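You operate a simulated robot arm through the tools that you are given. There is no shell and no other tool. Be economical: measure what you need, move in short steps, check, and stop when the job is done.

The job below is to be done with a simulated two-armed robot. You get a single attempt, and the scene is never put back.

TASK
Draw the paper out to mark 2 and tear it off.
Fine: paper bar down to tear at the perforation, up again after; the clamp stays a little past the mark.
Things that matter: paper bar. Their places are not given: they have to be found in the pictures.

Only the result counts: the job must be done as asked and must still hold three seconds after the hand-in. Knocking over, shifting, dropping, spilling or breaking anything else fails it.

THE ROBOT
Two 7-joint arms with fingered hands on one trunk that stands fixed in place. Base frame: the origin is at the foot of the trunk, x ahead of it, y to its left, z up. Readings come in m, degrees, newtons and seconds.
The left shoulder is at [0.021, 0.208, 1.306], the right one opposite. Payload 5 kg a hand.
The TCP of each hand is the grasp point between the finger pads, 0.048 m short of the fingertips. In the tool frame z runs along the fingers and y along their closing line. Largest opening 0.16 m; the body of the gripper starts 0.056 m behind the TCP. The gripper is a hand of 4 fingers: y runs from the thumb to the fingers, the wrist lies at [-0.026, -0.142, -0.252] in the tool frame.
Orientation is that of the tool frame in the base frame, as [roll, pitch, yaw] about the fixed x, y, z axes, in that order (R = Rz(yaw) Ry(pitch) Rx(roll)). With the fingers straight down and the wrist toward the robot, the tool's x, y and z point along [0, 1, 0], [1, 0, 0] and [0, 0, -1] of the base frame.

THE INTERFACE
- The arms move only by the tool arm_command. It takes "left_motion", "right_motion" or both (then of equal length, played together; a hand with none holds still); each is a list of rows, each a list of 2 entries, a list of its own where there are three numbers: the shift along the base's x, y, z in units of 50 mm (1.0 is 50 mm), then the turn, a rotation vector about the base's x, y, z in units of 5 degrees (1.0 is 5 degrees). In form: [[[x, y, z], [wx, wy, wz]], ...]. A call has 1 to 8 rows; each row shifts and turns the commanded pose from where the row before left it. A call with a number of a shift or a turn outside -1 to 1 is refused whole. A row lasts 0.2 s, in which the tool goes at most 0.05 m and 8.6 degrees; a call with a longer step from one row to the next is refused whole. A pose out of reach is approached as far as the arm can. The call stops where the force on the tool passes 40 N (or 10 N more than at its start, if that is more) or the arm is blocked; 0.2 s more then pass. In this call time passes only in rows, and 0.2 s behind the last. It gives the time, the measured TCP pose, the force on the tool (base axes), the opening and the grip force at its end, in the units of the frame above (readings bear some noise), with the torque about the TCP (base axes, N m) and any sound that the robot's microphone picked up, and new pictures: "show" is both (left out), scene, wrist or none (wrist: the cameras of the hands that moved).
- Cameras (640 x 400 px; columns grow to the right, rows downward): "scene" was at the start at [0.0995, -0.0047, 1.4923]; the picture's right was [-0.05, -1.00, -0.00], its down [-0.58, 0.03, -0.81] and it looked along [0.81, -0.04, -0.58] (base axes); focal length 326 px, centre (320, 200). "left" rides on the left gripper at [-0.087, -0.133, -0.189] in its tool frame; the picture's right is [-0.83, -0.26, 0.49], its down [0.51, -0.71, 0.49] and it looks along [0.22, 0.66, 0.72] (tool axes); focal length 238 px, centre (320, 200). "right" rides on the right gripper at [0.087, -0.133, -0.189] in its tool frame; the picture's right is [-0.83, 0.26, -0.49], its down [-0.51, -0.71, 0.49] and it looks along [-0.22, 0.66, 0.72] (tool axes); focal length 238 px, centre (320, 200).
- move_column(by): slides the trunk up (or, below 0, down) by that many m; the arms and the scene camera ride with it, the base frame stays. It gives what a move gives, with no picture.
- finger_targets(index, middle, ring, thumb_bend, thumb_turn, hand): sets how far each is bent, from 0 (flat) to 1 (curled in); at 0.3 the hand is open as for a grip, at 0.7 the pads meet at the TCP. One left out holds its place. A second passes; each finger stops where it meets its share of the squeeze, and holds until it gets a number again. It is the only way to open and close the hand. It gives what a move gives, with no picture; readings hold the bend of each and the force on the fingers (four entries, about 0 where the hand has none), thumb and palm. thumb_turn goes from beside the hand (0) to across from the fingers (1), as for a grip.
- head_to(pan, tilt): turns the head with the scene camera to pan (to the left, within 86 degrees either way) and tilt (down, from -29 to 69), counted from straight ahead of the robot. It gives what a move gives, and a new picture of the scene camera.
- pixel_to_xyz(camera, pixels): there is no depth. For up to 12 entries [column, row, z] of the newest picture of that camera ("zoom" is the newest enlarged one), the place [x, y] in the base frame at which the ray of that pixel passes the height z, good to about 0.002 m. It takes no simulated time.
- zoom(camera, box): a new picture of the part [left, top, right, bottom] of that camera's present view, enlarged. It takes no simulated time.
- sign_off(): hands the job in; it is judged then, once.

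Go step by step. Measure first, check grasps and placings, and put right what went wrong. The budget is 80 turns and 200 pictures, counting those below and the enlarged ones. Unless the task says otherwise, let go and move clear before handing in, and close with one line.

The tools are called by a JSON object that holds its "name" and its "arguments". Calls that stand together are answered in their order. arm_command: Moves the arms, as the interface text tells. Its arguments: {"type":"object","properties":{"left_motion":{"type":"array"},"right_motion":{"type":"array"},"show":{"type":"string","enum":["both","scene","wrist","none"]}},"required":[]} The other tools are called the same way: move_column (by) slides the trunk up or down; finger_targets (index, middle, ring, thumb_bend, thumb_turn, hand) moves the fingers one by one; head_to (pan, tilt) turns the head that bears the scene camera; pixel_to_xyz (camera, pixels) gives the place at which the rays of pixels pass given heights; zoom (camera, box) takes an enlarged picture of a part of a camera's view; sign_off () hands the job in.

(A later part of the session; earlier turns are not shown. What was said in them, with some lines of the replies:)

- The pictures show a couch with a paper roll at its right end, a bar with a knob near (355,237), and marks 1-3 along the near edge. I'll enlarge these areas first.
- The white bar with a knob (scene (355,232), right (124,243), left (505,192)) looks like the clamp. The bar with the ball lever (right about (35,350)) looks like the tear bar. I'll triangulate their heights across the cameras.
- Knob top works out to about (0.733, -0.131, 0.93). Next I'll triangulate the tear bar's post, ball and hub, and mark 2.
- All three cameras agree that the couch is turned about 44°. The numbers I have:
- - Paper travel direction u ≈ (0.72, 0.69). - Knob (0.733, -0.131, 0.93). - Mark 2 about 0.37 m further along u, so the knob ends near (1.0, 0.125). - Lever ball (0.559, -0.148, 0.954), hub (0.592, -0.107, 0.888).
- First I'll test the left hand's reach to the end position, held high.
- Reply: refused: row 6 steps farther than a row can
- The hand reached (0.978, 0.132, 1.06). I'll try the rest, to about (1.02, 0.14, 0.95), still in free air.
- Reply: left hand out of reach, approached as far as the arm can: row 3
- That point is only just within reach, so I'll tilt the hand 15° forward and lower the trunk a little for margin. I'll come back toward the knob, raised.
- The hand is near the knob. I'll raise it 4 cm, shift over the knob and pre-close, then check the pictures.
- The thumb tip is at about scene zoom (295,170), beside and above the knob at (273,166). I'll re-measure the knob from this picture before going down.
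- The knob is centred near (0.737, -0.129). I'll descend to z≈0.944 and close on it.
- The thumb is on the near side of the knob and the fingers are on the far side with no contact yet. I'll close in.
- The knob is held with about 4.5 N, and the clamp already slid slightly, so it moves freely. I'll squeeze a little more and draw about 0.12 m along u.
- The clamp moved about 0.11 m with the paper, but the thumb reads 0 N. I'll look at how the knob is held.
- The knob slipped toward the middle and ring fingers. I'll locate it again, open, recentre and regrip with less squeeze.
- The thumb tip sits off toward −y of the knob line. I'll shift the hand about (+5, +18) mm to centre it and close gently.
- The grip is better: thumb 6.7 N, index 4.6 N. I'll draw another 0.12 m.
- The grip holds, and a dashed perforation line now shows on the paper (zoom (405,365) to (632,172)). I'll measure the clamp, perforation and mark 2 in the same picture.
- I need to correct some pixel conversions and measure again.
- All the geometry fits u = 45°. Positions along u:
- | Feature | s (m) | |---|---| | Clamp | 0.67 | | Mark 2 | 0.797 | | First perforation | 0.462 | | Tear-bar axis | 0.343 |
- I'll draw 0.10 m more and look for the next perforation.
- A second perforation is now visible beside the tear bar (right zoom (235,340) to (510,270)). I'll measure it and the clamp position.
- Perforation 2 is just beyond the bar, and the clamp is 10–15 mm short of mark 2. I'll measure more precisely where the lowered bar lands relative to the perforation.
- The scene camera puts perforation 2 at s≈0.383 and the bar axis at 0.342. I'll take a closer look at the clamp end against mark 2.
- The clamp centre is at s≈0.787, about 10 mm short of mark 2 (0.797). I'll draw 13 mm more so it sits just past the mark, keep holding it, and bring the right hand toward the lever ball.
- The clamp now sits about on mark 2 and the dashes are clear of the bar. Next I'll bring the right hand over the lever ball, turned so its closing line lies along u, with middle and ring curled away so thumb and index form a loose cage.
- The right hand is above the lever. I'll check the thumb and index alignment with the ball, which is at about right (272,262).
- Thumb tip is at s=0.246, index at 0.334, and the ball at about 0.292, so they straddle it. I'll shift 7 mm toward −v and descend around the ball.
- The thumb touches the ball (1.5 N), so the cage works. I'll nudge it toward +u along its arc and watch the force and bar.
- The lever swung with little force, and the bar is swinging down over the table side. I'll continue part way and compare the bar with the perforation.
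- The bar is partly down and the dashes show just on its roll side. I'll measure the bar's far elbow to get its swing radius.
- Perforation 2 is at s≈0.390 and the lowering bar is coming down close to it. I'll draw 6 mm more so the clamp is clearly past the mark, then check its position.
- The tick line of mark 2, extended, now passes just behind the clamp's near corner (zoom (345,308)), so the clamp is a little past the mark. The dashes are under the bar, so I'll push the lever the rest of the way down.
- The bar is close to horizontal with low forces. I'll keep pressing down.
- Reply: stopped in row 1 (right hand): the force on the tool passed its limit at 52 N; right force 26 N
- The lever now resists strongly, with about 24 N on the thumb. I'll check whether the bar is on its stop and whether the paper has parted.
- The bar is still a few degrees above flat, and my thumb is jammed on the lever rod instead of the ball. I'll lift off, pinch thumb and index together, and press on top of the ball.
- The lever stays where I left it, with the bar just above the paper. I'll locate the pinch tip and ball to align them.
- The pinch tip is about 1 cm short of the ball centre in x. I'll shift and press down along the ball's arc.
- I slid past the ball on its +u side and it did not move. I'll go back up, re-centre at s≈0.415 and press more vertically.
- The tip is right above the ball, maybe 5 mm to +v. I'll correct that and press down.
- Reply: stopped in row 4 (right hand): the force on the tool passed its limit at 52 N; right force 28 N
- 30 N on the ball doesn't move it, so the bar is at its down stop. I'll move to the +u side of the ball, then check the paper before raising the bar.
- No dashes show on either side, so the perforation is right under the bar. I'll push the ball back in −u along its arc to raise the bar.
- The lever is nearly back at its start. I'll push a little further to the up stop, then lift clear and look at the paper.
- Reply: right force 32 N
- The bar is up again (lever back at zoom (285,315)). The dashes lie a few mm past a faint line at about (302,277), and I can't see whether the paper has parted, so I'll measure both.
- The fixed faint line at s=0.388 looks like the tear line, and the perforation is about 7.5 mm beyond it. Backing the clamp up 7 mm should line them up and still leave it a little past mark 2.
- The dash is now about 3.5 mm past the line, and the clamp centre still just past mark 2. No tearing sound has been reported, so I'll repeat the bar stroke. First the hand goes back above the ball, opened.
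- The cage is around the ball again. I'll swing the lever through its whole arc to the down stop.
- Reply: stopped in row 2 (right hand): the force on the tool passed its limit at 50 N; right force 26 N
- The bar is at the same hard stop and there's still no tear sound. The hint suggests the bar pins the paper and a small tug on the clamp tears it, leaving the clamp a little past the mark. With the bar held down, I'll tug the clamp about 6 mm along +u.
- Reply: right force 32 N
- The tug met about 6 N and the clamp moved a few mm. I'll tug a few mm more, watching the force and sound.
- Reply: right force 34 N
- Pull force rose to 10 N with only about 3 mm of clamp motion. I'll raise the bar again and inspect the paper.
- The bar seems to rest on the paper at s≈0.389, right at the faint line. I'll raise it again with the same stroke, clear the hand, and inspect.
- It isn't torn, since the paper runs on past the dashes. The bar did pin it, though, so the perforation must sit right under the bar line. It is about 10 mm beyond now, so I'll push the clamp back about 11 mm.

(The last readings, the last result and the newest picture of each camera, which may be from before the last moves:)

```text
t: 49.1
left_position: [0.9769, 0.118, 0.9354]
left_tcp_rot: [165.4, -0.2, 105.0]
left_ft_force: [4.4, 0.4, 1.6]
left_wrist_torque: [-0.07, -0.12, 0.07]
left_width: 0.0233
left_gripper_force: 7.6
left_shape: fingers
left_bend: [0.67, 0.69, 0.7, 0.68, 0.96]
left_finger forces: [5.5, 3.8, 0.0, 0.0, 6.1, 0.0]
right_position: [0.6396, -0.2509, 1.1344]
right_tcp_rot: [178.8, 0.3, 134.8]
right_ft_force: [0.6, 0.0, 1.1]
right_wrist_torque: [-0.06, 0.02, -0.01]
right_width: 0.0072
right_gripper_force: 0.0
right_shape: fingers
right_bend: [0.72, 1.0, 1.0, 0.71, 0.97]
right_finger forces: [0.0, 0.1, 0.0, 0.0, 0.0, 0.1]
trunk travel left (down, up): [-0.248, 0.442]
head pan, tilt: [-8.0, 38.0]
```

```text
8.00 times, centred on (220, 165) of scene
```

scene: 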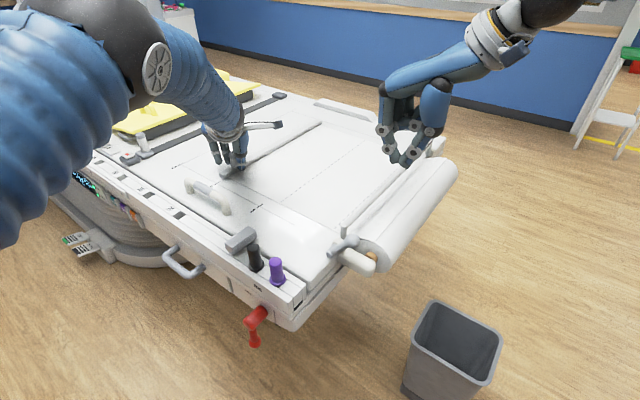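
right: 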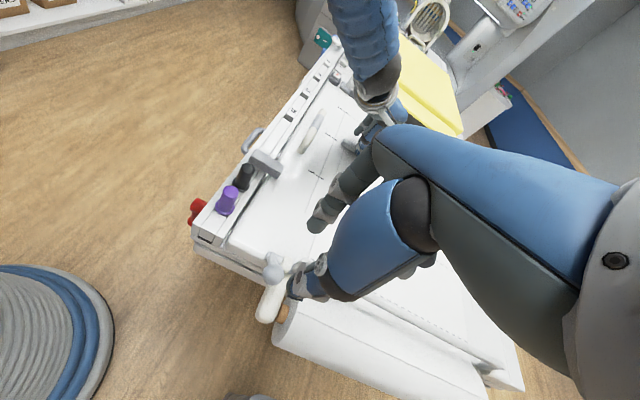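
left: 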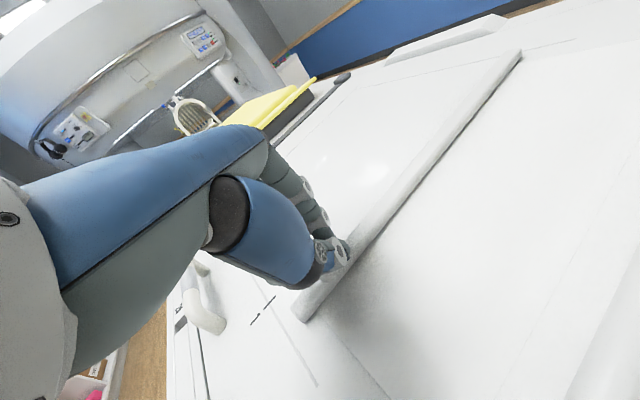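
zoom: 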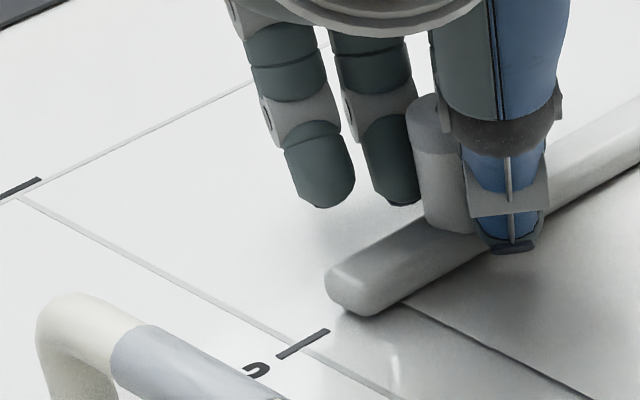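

The perforation is still about 2.8 mm past the line. I'll back up a bit more.

{"name": "arm_command", "arguments": {"left_motion": [[[-0.055, -0.055, 0], [0, 0, 0]]], "show": "none"}}

{"name": "zoom", "arguments": {"camera": "scene", "box": [328, 218, 348, 238]}}

{"name": "zoom", "arguments": {"camera": "scene", "box": [195, 140, 245, 190]}}

```text
t: 49.5
left_position: [0.9719, 0.1148, 0.9343]
left_tcp_rot: [165.4, -0.1, 105.0]
left_ft_force: [2.7, 2.0, 2.8]
left_wrist_torque: [0.02, -0.11, 0.11]
left_width: 0.0232
left_gripper_force: 7.2
left_shape: fingers
left_bend: [0.67, 0.69, 0.7, 0.68, 0.96]
left_finger forces: [4.4, 4.5, 0.0, 0.1, 5.7, 0.1]
right_position: [0.6373, -0.2531, 1.1332]
right_tcp_rot: [179.0, 0.3, 134.9]
right_ft_force: [-0.1, 0.0, -0.7]
right_wrist_torque: [0.02, -0.01, -0.04]
right_width: 0.0072
right_gripper_force: 0.1
right_shape: fingers
right_bend: [0.72, 1.0, 1.0, 0.71, 0.97]
right_finger forces: [0.1, 0.0, 0.1, 0.1, 0.0, 0.0]
trunk travel left (down, up): [-0.248, 0.442]
head pan, tilt: [-8.0, 38.0]
```

```text
16.00 times, centred on (338, 228) of scene
```

zoom: 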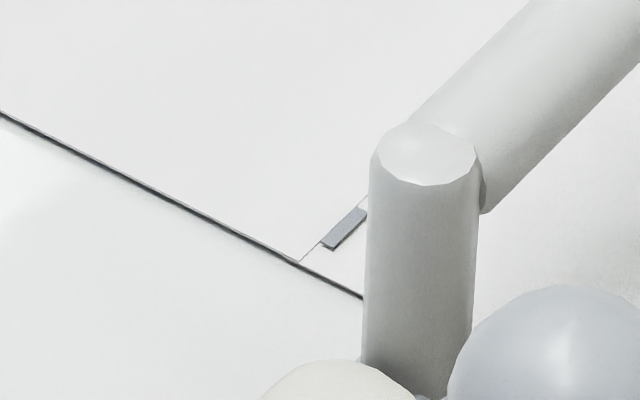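

```text
8.00 times, centred on (220, 165) of scene
```

zoom: 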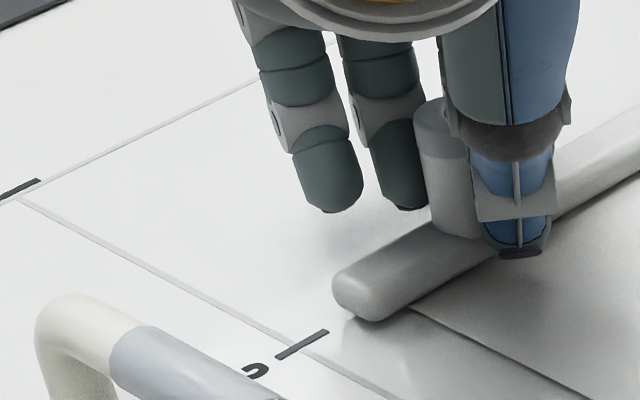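

The perforation now lies on the tear line (dash at zoom (345,228)), and the clamp centre is almost exactly on mark 2. I'll run the bar stroke again.

{"name": "arm_command", "arguments": {"right_motion": [[[-0.46, 0.71, -0.2], [0, 0, 0]], [[-0.46, 0.71, -0.2], [0, 0, 0]], [[-0.47, 0.71, -0.26], [0, 0, 0]]], "show": "none"}}

{"name": "finger_targets", "arguments": {"hand": "right", "index": 0.57, "thumb_bend": 0.57}}

{"name": "arm_command", "arguments": {"right_motion": [[[0, 0, -0.7], [0, 0, 0]], [[0, 0, -0.7], [0, 0, 0]], [[0, 0, -0.7], [0, 0, 0]]], "show": "none"}}

{"name": "finger_targets", "arguments": {"hand": "right", "index": 0.63, "thumb_bend": 0.63}}

{"name": "zoom", "arguments": {"camera": "scene", "box": [310, 180, 410, 280]}}

```text
t: 50.3
left_position: [0.974, 0.1136, 0.9346]
left_tcp_rot: [165.6, 0.1, 104.9]
left_ft_force: [2.4, 1.2, 0.5]
left_wrist_torque: [-0.06, -0.04, 0.06]
left_width: 0.0228
left_gripper_force: 7.9
left_shape: fingers
left_bend: [0.67, 0.69, 0.7, 0.68, 0.96]
left_finger forces: [4.9, 5.1, 0.0, 0.1, 5.9, 0.1]
right_position: [0.5691, -0.1381, 1.1047]
right_tcp_rot: [179.0, 0.4, 134.6]
right_ft_force: [0.4, 1.0, 0.6]
right_wrist_torque: [-0.16, -0.01, -0.04]
right_width: 0.007
right_gripper_force: 0.1
right_shape: fingers
right_bend: [0.72, 1.0, 1.0, 0.71, 0.97]
right_finger forces: [0.2, 0.0, 0.0, 0.0, 0.0, 0.0]
trunk travel left (down, up): [-0.248, 0.442]
head pan, tilt: [-8.0, 38.0]
```

```text
t: 51.3
left_position: [0.9732, 0.1147, 0.9346]
left_tcp_rot: [165.3, 0.0, 104.9]
left_ft_force: [1.8, 1.8, -0.4]
left_wrist_torque: [0.01, -0.04, 0.08]
left_width: 0.0228
left_gripper_force: 8.7
left_shape: fingers
left_bend: [0.67, 0.69, 0.7, 0.68, 0.96]
left_finger forces: [4.3, 5.6, 0.0, 0.0, 6.1, 0.1]
right_position: [0.57, -0.1404, 1.1033]
right_tcp_rot: [178.8, 0.2, 134.7]
right_ft_force: [0.2, -0.6, -0.1]
right_wrist_torque: [0.02, 0.01, 0.01]
right_width: 0.0666
right_gripper_force: 0.1
right_shape: fingers
right_bend: [0.56, 1.0, 1.0, 0.56, 0.97]
right_finger forces: [0.0, 0.0, 0.0, 0.0, 0.0, 0.0]
trunk travel left (down, up): [-0.248, 0.442]
head pan, tilt: [-8.0, 38.0]
```

```text
t: 52.1
left_position: [0.9741, 0.115, 0.9348]
left_tcp_rot: [165.5, -0.1, 104.9]
left_ft_force: [3.8, 2.9, -0.8]
left_wrist_torque: [0.08, -0.1, 0.05]
left_width: 0.0229
left_gripper_force: 8.2
left_shape: fingers
left_bend: [0.67, 0.69, 0.7, 0.68, 0.96]
left_finger forces: [5.3, 5.9, 0.0, 0.0, 4.9, 0.0]
right_position: [0.5708, -0.142, 0.9962]
right_tcp_rot: [178.8, 0.4, 134.6]
right_ft_force: [1.5, -0.2, 1.8]
right_wrist_torque: [-0.02, 0.06, 0.01]
right_width: 0.0669
right_gripper_force: 0.0
right_shape: fingers
right_bend: [0.56, 1.0, 1.0, 0.56, 0.97]
right_finger forces: [0.1, 0.1, 0.1, 0.0, 0.1, 0.0]
trunk travel left (down, up): [-0.248, 0.442]
head pan, tilt: [-8.0, 38.0]
```

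```text
t: 53.1
left_position: [0.9732, 0.1139, 0.9343]
left_tcp_rot: [165.4, 0.1, 104.9]
left_ft_force: [1.7, 1.1, -2.0]
left_wrist_torque: [-0.01, -0.02, 0.1]
left_width: 0.0227
left_gripper_force: 7.5
left_shape: fingers
left_bend: [0.67, 0.69, 0.7, 0.68, 0.96]
left_finger forces: [4.5, 5.2, 0.1, 0.1, 5.5, 0.1]
right_position: [0.5693, -0.1413, 0.9972]
right_tcp_rot: [179.0, 0.3, 134.8]
right_ft_force: [-2.6, -4.4, 5.1]
right_wrist_torque: [-0.28, 0.23, 0.07]
right_width: 0.046
right_gripper_force: 3.5
right_shape: fingers
right_bend: [0.63, 1.0, 1.0, 0.61, 0.98]
right_finger forces: [0.1, 0.1, 0.0, 0.1, 6.6, 0.0]
trunk travel left (down, up): [-0.248, 0.442]
head pan, tilt: [-8.0, 38.0]
```

```text
4.00 times, centred on (360, 230) of scene
```

zoom: 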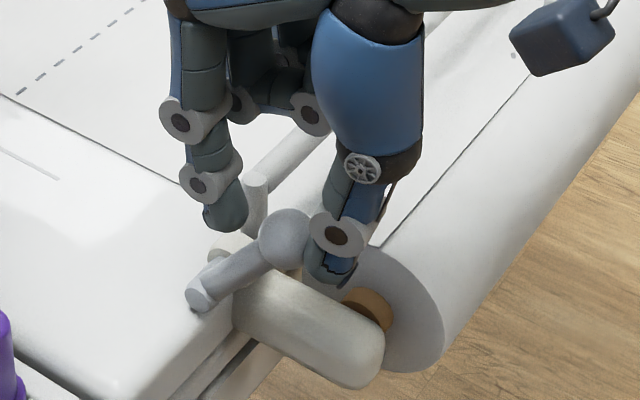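

The cage is around the ball again. I'll swing to the down stop.

{"name": "arm_command", "arguments": {"right_motion": [[[0.163, 0.143, 0.13], [0, 0, 0]], [[0.163, 0.133, 0.13], [0, 0, 0]], [[0.205, 0.185, 0.06], [0, 0, 0]], [[0.2, 0.19, -0.02], [0, 0, 0]], [[0.2, 0.18, -0.08], [0, 0, 0]], [[0.17, 0.17, -0.12], [0, 0, 0]], [[0.17, 0.17, -0.14], [0, 0, 0]], [[0.15, 0.15, -0.2], [0, 0, 0]]], "show": "none"}}

{"name": "arm_command", "arguments": {"right_motion": [[[0.12, 0.12, -0.2], [0, 0, 0]], [[0.11, 0.11, -0.2], [0, 0, 0]], [[0.09, 0.09, -0.2], [0, 0, 0]]], "show": "none"}}

{"name": "zoom", "arguments": {"camera": "scene", "box": [290, 130, 450, 280]}}

```text
t: 54.9
left_position: [0.9738, 0.1151, 0.9364]
left_tcp_rot: [165.4, 0.0, 105.0]
left_ft_force: [3.2, 2.2, 0.6]
left_wrist_torque: [-0.02, -0.09, 0.07]
left_width: 0.0225
left_gripper_force: 8.4
left_shape: fingers
left_bend: [0.67, 0.69, 0.7, 0.68, 0.96]
left_finger forces: [5.3, 5.6, 0.1, 0.1, 4.9, 0.1]
right_position: [0.6426, -0.079, 0.9837]
right_tcp_rot: [178.9, 0.2, 134.8]
right_ft_force: [1.9, 0.5, -0.9]
right_wrist_torque: [0.03, -0.04, -0.05]
right_width: 0.0418
right_gripper_force: 0.8
right_shape: fingers
right_bend: [0.62, 1.0, 1.0, 0.63, 0.97]
right_finger forces: [1.6, 0.0, 0.0, 0.1, 0.2, 0.1]
trunk travel left (down, up): [-0.248, 0.442]
head pan, tilt: [-8.0, 38.0]
```

```text
t: 55.4
left_position: [0.9713, 0.1121, 0.9357]
left_tcp_rot: [165.4, -0.1, 104.9]
left_ft_force: [3.0, -0.3, -0.3]
left_wrist_torque: [-0.07, 0.01, 0.05]
left_width: 0.0225
left_gripper_force: 7.5
left_shape: fingers
left_bend: [0.67, 0.69, 0.7, 0.68, 0.96]
left_finger forces: [5.0, 4.8, 0.1, 0.1, 5.6, 0.0]
right_position: [0.6515, -0.0696, 0.9761]
right_tcp_rot: [178.3, 0.4, 134.7]
right_ft_force: [-8.0, -6.5, 23.1]
right_wrist_torque: [-0.56, 1.05, 0.05]
right_width: 0.047
right_gripper_force: 12.6
right_shape: fingers
right_bend: [0.63, 1.0, 1.0, 0.61, 0.97]
right_finger forces: [0.1, 0.1, 0.0, 0.1, 24.1, 0.1]
trunk travel left (down, up): [-0.248, 0.442]
head pan, tilt: [-8.0, 38.0]
stopped in row 2 (right hand): the force on the tool passed its limit at 51 N (the readings are from after the stop); the commanded pose is now the measured one
```

```text
2.67 times, centred on (370, 205) of scene
```

zoom: 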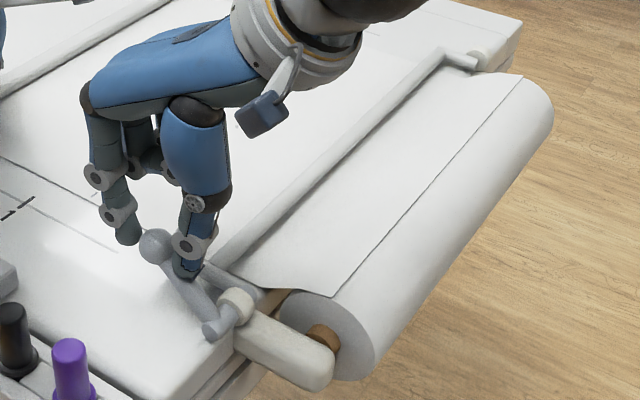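

The bar is down. Now I'll tug the clamp in small steps, 12 mm in total, while the right hand keeps the bar pressed.

{"name": "arm_command", "arguments": {"left_motion": [[[0.057, 0.057, 0], [0, 0, 0]], [[0.057, 0.057, 0], [0, 0, 0]], [[0.057, 0.057, 0], [0, 0, 0]]], "show": "none"}}

{"name": "zoom", "arguments": {"camera": "scene", "box": [195, 140, 245, 190]}}

{"name": "zoom", "arguments": {"camera": "scene", "box": [330, 130, 430, 230]}}

```text
t: 56.2
left_position: [0.9783, 0.1188, 0.9365]
left_tcp_rot: [165.4, 0.2, 104.8]
left_ft_force: [-2.7, -6.6, -0.6]
left_wrist_torque: [-0.27, 0.22, -0.04]
left_width: 0.0228
left_gripper_force: 8.1
left_shape: fingers
left_bend: [0.68, 0.69, 0.7, 0.68, 0.96]
left_finger forces: [4.2, 2.4, 0.1, 0.0, 9.1, 0.0]
right_position: [0.6516, -0.0693, 0.9758]
right_tcp_rot: [178.3, 0.5, 134.7]
right_ft_force: [-8.5, -7.4, 30.2]
right_wrist_torque: [-0.74, 1.15, 0.06]
right_width: 0.0466
right_gripper_force: 15.4
right_shape: fingers
right_bend: [0.63, 1.0, 1.0, 0.61, 0.97]
right_finger forces: [0.0, 0.0, 0.1, 0.0, 30.0, 0.0]
trunk travel left (down, up): [-0.248, 0.442]
head pan, tilt: [-8.0, 38.0]
```

```text
8.00 times, centred on (220, 165) of scene
```

zoom: 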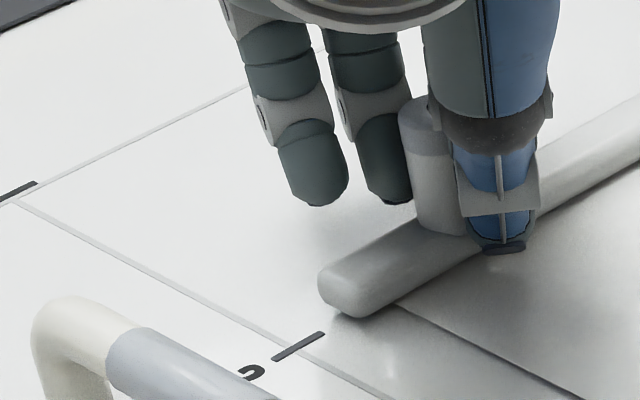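

```text
4.00 times, centred on (380, 180) of scene
```

zoom: 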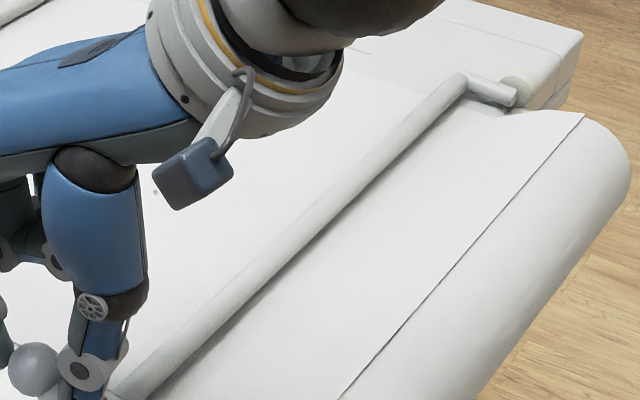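

There's 7 N of tension and it's building. I'll pull on, up to 12 mm more, watching for the release.

{"name": "arm_command", "arguments": {"left_motion": [[[0.057, 0.057, 0], [0, 0, 0]], [[0.057, 0.057, 0], [0, 0, 0]], [[0.057, 0.057, 0], [0, 0, 0]]], "show": "none"}}

{"name": "zoom", "arguments": {"camera": "scene", "box": [195, 140, 245, 190]}}

{"name": "zoom", "arguments": {"camera": "scene", "box": [330, 130, 430, 230]}}

```text
t: 57.0
left_position: [0.9903, 0.1339, 0.9364]
left_tcp_rot: [165.3, 0.0, 105.0]
left_ft_force: [5.4, -4.1, 2.3]
left_wrist_torque: [-0.26, -0.17, -0.05]
left_width: 0.0236
left_gripper_force: 6.6
left_shape: fingers
left_bend: [0.67, 0.69, 0.7, 0.68, 0.96]
left_finger forces: [5.8, 1.4, 0.1, 0.0, 6.1, 0.0]
right_position: [0.6515, -0.0688, 0.9751]
right_tcp_rot: [178.4, 0.5, 134.7]
right_ft_force: [-8.7, -8.2, 36.8]
right_wrist_torque: [-0.96, 1.47, 0.09]
right_width: 0.047
right_gripper_force: 18.0
right_shape: fingers
right_bend: [0.63, 1.0, 1.0, 0.62, 0.97]
right_finger forces: [0.0, 0.1, 0.0, 0.0, 36.5, 0.0]
trunk travel left (down, up): [-0.248, 0.442]
head pan, tilt: [-8.0, 38.0]
```

```text
8.00 times, centred on (220, 165) of scene
```

zoom: 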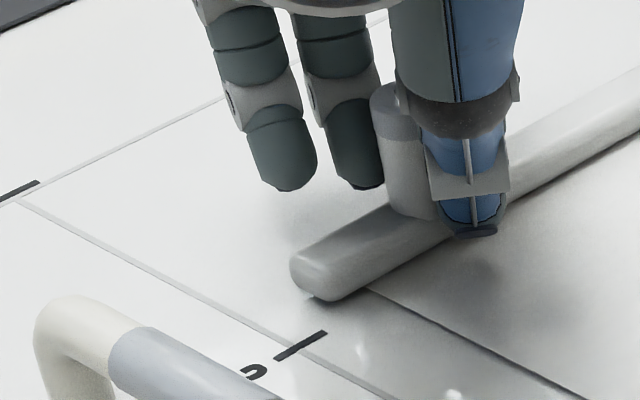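

```text
4.00 times, centred on (380, 180) of scene
```

zoom: 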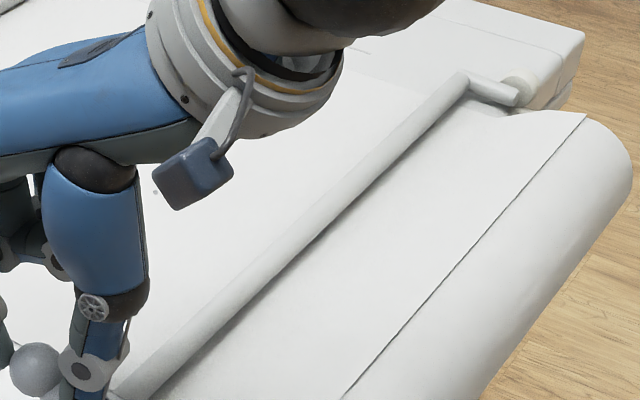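

The tension dropped and the clamp jumped about 7 mm more than commanded, so something released, probably the paper. I'll raise the bar and look.

{"name": "arm_command", "arguments": {"right_motion": [[[0, 0, 0.6], [0, 0, 0]], [[0, 0, 0.9], [0, 0, 0]]], "show": "none"}}

{"name": "finger_targets", "arguments": {"hand": "right", "index": 0.72, "thumb_bend": 0.72}}

{"name": "arm_command", "arguments": {"right_motion": [[[0.38, 0.4, 0], [0, 0, 0]], [[0.34, 0.42, 0], [0, 0, 0]], [[0, 0, -0.85], [0, 0, 0]], [[0, 0, -0.85], [0, 0, 0]]], "show": "none"}}

{"name": "zoom", "arguments": {"camera": "scene", "box": [290, 130, 440, 270]}}

```text
t: 57.6
left_position: [0.9904, 0.1317, 0.9354]
left_tcp_rot: [165.4, 0.1, 104.9]
left_ft_force: [-1.2, -2.6, 9.5]
left_wrist_torque: [-0.07, 0.01, 0.05]
left_width: 0.0228
left_gripper_force: 8.0
left_shape: fingers
left_bend: [0.67, 0.69, 0.7, 0.68, 0.96]
left_finger forces: [4.3, 3.5, 0.0, 0.0, 8.1, 0.0]
right_position: [0.65, -0.0678, 1.0467]
right_tcp_rot: [178.7, 0.3, 134.8]
right_ft_force: [-1.4, -0.5, -2.2]
right_wrist_torque: [0.09, -0.11, 0.0]
right_width: 0.0398
right_gripper_force: 0.1
right_shape: fingers
right_bend: [0.63, 1.0, 1.0, 0.63, 0.98]
right_finger forces: [0.0, 0.0, 0.0, 0.0, 0.1, 0.0]
trunk travel left (down, up): [-0.248, 0.442]
head pan, tilt: [-8.0, 38.0]
```

```text
t: 58.6
left_position: [0.99, 0.1315, 0.9349]
left_tcp_rot: [165.4, 0.0, 104.9]
left_ft_force: [-0.4, 0.6, 8.5]
left_wrist_torque: [-0.02, -0.04, 0.05]
left_width: 0.0226
left_gripper_force: 7.7
left_shape: fingers
left_bend: [0.67, 0.69, 0.7, 0.68, 0.96]
left_finger forces: [4.4, 4.8, 0.0, 0.0, 7.2, 0.0]
right_position: [0.6528, -0.0675, 1.0477]
right_tcp_rot: [178.4, 0.4, 134.7]
right_ft_force: [0.6, -0.3, -0.6]
right_wrist_torque: [0.01, 0.0, 0.0]
right_width: 0.0067
right_gripper_force: 0.1
right_shape: fingers
right_bend: [0.72, 1.0, 1.0, 0.71, 0.97]
right_finger forces: [0.0, 0.0, 0.1, 0.1, 0.1, 0.1]
trunk travel left (down, up): [-0.248, 0.442]
head pan, tilt: [-8.0, 38.0]
```

```text
t: 59.6
left_position: [0.9917, 0.1324, 0.9347]
left_tcp_rot: [165.6, 0.0, 104.9]
left_ft_force: [2.9, -0.1, 7.4]
left_wrist_torque: [-0.03, -0.07, 0.05]
left_width: 0.0222
left_gripper_force: 8.0
left_shape: fingers
left_bend: [0.67, 0.69, 0.7, 0.68, 0.96]
left_finger forces: [5.2, 4.9, 0.0, 0.0, 6.7, 0.0]
right_position: [0.6874, -0.0239, 0.9609]
right_tcp_rot: [178.4, 0.4, 134.7]
right_ft_force: [1.6, -0.1, 2.5]
right_wrist_torque: [-0.08, 0.15, 0.03]
right_width: 0.0068
right_gripper_force: 0.0
right_shape: fingers
right_bend: [0.72, 1.0, 1.0, 0.71, 0.97]
right_finger forces: [0.0, 0.0, 0.1, 0.0, 0.0, 0.0]
trunk travel left (down, up): [-0.248, 0.442]
head pan, tilt: [-8.0, 38.0]
```

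```text
2.86 times, centred on (365, 200) of scene
```

zoom: 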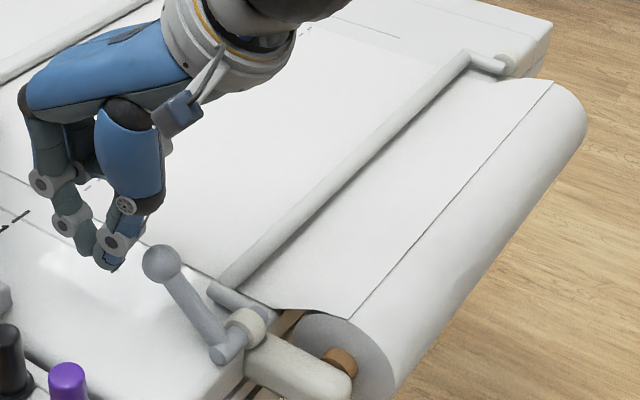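

Tension on the left hand is now nearly zero. I'll push the lever back up and clear the hand.

{"name": "arm_command", "arguments": {"right_motion": [[[-0.35, -0.35, 0.1], [0, 0, 0]], [[-0.32, -0.32, 0.38], [0, 0, 0]], [[-0.39, -0.39, 0.2], [0, 0, 0]], [[-0.42, -0.42, 0], [0, 0, 0]], [[-0.39, -0.39, -0.15], [0, 0, 0]], [[-0.15, -0.18, -0.1], [0, 0, 0]]], "show": "none"}}

{"name": "arm_command", "arguments": {"right_motion": [[[0.15, 0.15, 0.6], [0, 0, 0]], [[0, 0, 0.9], [0, 0, 0]], [[0, 0, 0.9], [0, 0, 0]], [[0.3, -0.8, 0.4], [0, 0, 0]], [[0.3, -0.9, 0.2], [0, 0, 0]], [[0.3, -0.9, 0], [0, 0, 0]]], "show": "none"}}

{"name": "zoom", "arguments": {"camera": "scene", "box": [290, 130, 440, 270]}}

{"name": "zoom", "arguments": {"camera": "scene", "box": [318, 213, 348, 243]}}

{"name": "zoom", "arguments": {"camera": "right", "box": [140, 140, 500, 400]}}

```text
t: 61.0
left_position: [0.9922, 0.1322, 0.9345]
left_tcp_rot: [165.4, 0.0, 104.9]
left_ft_force: [3.1, -4.3, 5.2]
left_wrist_torque: [-0.2, -0.1, 0.01]
left_width: 0.0221
left_gripper_force: 8.5
left_shape: fingers
left_bend: [0.67, 0.69, 0.7, 0.68, 0.96]
left_finger forces: [6.1, 3.4, 0.0, 0.0, 7.4, 0.1]
right_position: [0.5895, -0.1278, 0.9869]
right_tcp_rot: [178.0, 0.5, 134.8]
right_ft_force: [10.0, 13.1, 14.7]
right_wrist_torque: [0.23, -0.05, -0.17]
right_width: 0.0056
right_gripper_force: 16.8
right_shape: fingers
right_bend: [0.72, 1.0, 1.0, 0.72, 0.97]
right_finger forces: [0.0, 0.0, 0.1, 0.0, 33.4, 0.0]
trunk travel left (down, up): [-0.248, 0.442]
head pan, tilt: [-8.0, 38.0]
```

```text
t: 62.4
left_position: [0.9918, 0.1298, 0.9339]
left_tcp_rot: [165.5, -0.1, 105.0]
left_ft_force: [1.9, -0.6, 4.4]
left_wrist_torque: [0.0, -0.07, 0.04]
left_width: 0.022
left_gripper_force: 8.5
left_shape: fingers
left_bend: [0.67, 0.69, 0.7, 0.68, 0.96]
left_finger forces: [6.1, 4.7, 0.1, 0.1, 6.7, 0.1]
right_position: [0.6408, -0.256, 1.1375]
right_tcp_rot: [178.5, 0.3, 134.8]
right_ft_force: [0.3, 0.1, -0.7]
right_wrist_torque: [0.13, 0.03, 0.02]
right_width: 0.007
right_gripper_force: 0.0
right_shape: fingers
right_bend: [0.72, 1.0, 1.0, 0.71, 0.97]
right_finger forces: [0.0, 0.0, 0.0, 0.0, 0.0, 0.0]
trunk travel left (down, up): [-0.248, 0.442]
head pan, tilt: [-8.0, 38.0]
```

```text
2.86 times, centred on (365, 200) of scene
```

zoom: 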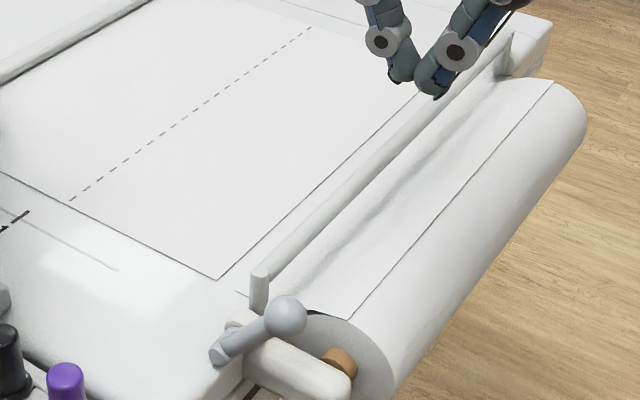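

```text
13.33 times, centred on (333, 228) of scene
```

zoom: 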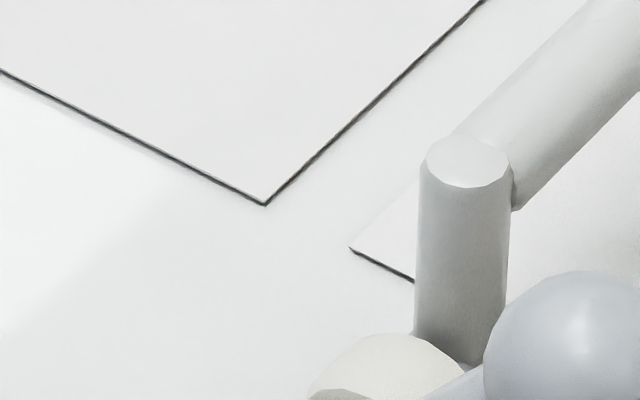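

```text
1.54 times, centred on (320, 270) of right
```

zoom: 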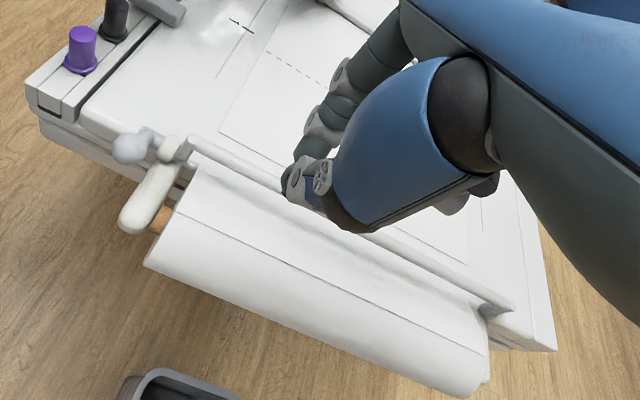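

The sheet tore cleanly at the perforation and the bar is up. I'll measure how far the clamp is past mark 2 before letting go.

{"name": "pixel_to_xyz", "arguments": {"camera": "scene", "pixels": [[328.9, 228.4, 0.86], [334.3, 231.7, 0.86]]}}

{"name": "zoom", "arguments": {"camera": "scene", "box": [195, 140, 245, 190]}}

```text
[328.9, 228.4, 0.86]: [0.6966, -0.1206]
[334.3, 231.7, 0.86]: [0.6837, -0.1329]
```

```text
8.00 times, centred on (220, 165) of scene
```

zoom: 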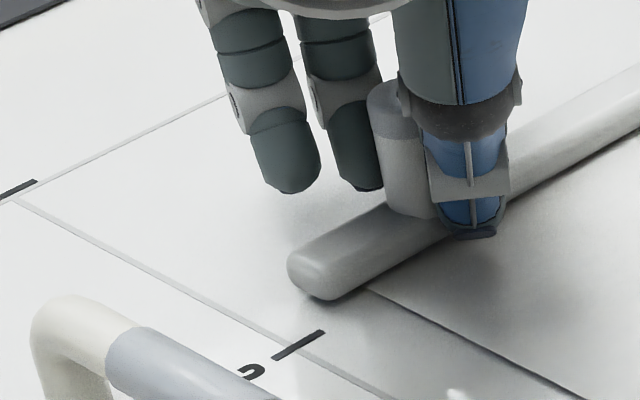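

The torn edge is 18 mm off the feed, so the clamp sits about 1.5–2 cm past mark 2, which is a little past. I'll release the knob and lift clear.

{"name": "finger_targets", "arguments": {"hand": "left", "index": 0.5, "middle": 0.5, "ring": 0.5, "thumb_bend": 0.5}}

{"name": "arm_command", "arguments": {"left_motion": [[[0, 0, 0.4], [0, 0, 0]], [[0, 0, 0.7], [0, 0, 0]], [[0, 0, 0.9], [0, 0, 0]], [[-0.5, 0, 0.8], [0, 0, 0]], [[-0.6, 0, 0.7], [0, 0, 0]], [[-0.8, 0.2, 0.4], [0, 0, 0]]], "show": "scene"}}

{"name": "zoom", "arguments": {"camera": "scene", "box": [160, 90, 300, 220]}}

{"name": "zoom", "arguments": {"camera": "scene", "box": [290, 130, 440, 270]}}

```text
t: 63.4
left_position: [0.9915, 0.131, 0.9364]
left_tcp_rot: [165.4, 0.0, 105.0]
left_ft_force: [0.8, 0.2, 18.1]
left_wrist_torque: [-0.27, 0.59, 0.02]
left_width: 0.0857
left_gripper_force: 8.0
left_shape: fingers
left_bend: [0.5, 0.5, 0.5, 0.53, 0.98]
left_finger forces: [0.0, 0.0, 0.1, 0.1, 16.8, 0.0]
right_position: [0.6393, -0.2536, 1.139]
right_tcp_rot: [178.3, 0.5, 134.7]
right_ft_force: [0.5, 0.5, -0.1]
right_wrist_torque: [0.0, -0.03, 0.0]
right_width: 0.0072
right_gripper_force: 0.0
right_shape: fingers
right_bend: [0.72, 1.0, 1.0, 0.71, 0.97]
right_finger forces: [0.0, 0.0, 0.1, 0.0, 0.0, 0.1]
trunk travel left (down, up): [-0.248, 0.442]
head pan, tilt: [-8.0, 38.0]
```

```text
t: 64.8
left_position: [0.8926, 0.1424, 1.1278]
left_tcp_rot: [165.4, 0.0, 104.9]
left_ft_force: [-1.7, -1.1, 1.2]
left_wrist_torque: [0.05, -0.11, 0.05]
left_width: 0.0911
left_gripper_force: 0.1
left_shape: fingers
left_bend: [0.5, 0.5, 0.5, 0.5, 0.98]
left_finger forces: [0.1, 0.1, 0.1, 0.0, 0.0, 0.0]
right_position: [0.6386, -0.2545, 1.139]
right_tcp_rot: [178.5, 0.5, 134.7]
right_ft_force: [-0.7, -0.1, 0.9]
right_wrist_torque: [-0.06, -0.14, -0.02]
right_width: 0.007
right_gripper_force: 0.1
right_shape: fingers
right_bend: [0.72, 1.0, 1.0, 0.71, 0.97]
right_finger forces: [0.1, 0.1, 0.0, 0.0, 0.0, 0.1]
trunk travel left (down, up): [-0.248, 0.442]
head pan, tilt: [-8.0, 38.0]
```

scene: 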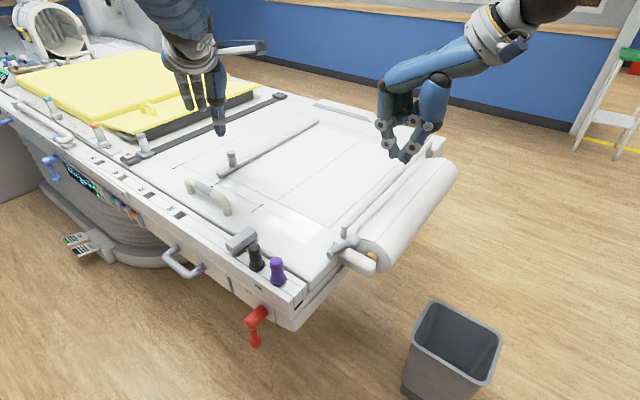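

```text
3.08 times, centred on (230, 155) of scene
```

zoom: 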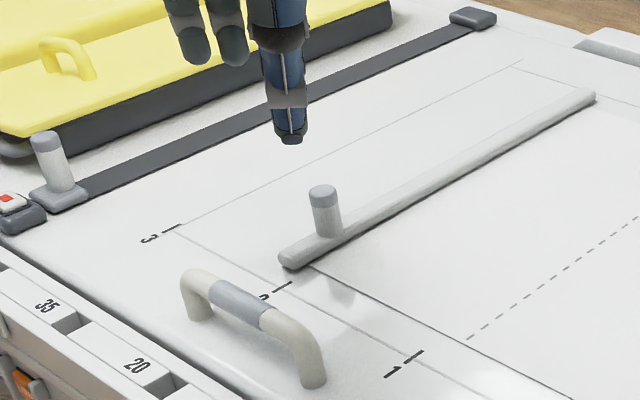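

```text
2.86 times, centred on (365, 200) of scene
```

zoom: 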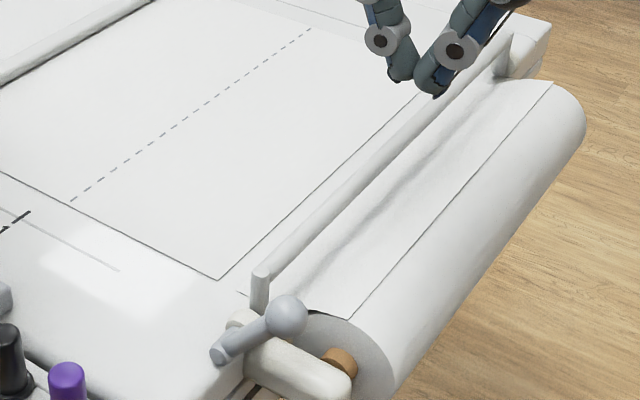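

The clamp rests a little past mark 2, the sheet is torn off along the perforation with a clear gap, the bar is up, and both hands are clear. I'm handing in.

{"name": "sign_off", "arguments": {}}

```text
The job is handed in.
```

The paper was drawn out to mark 2 and torn off at the perforation. The bar is back up, and the clamp rests about 1.5–2 cm past the mark.
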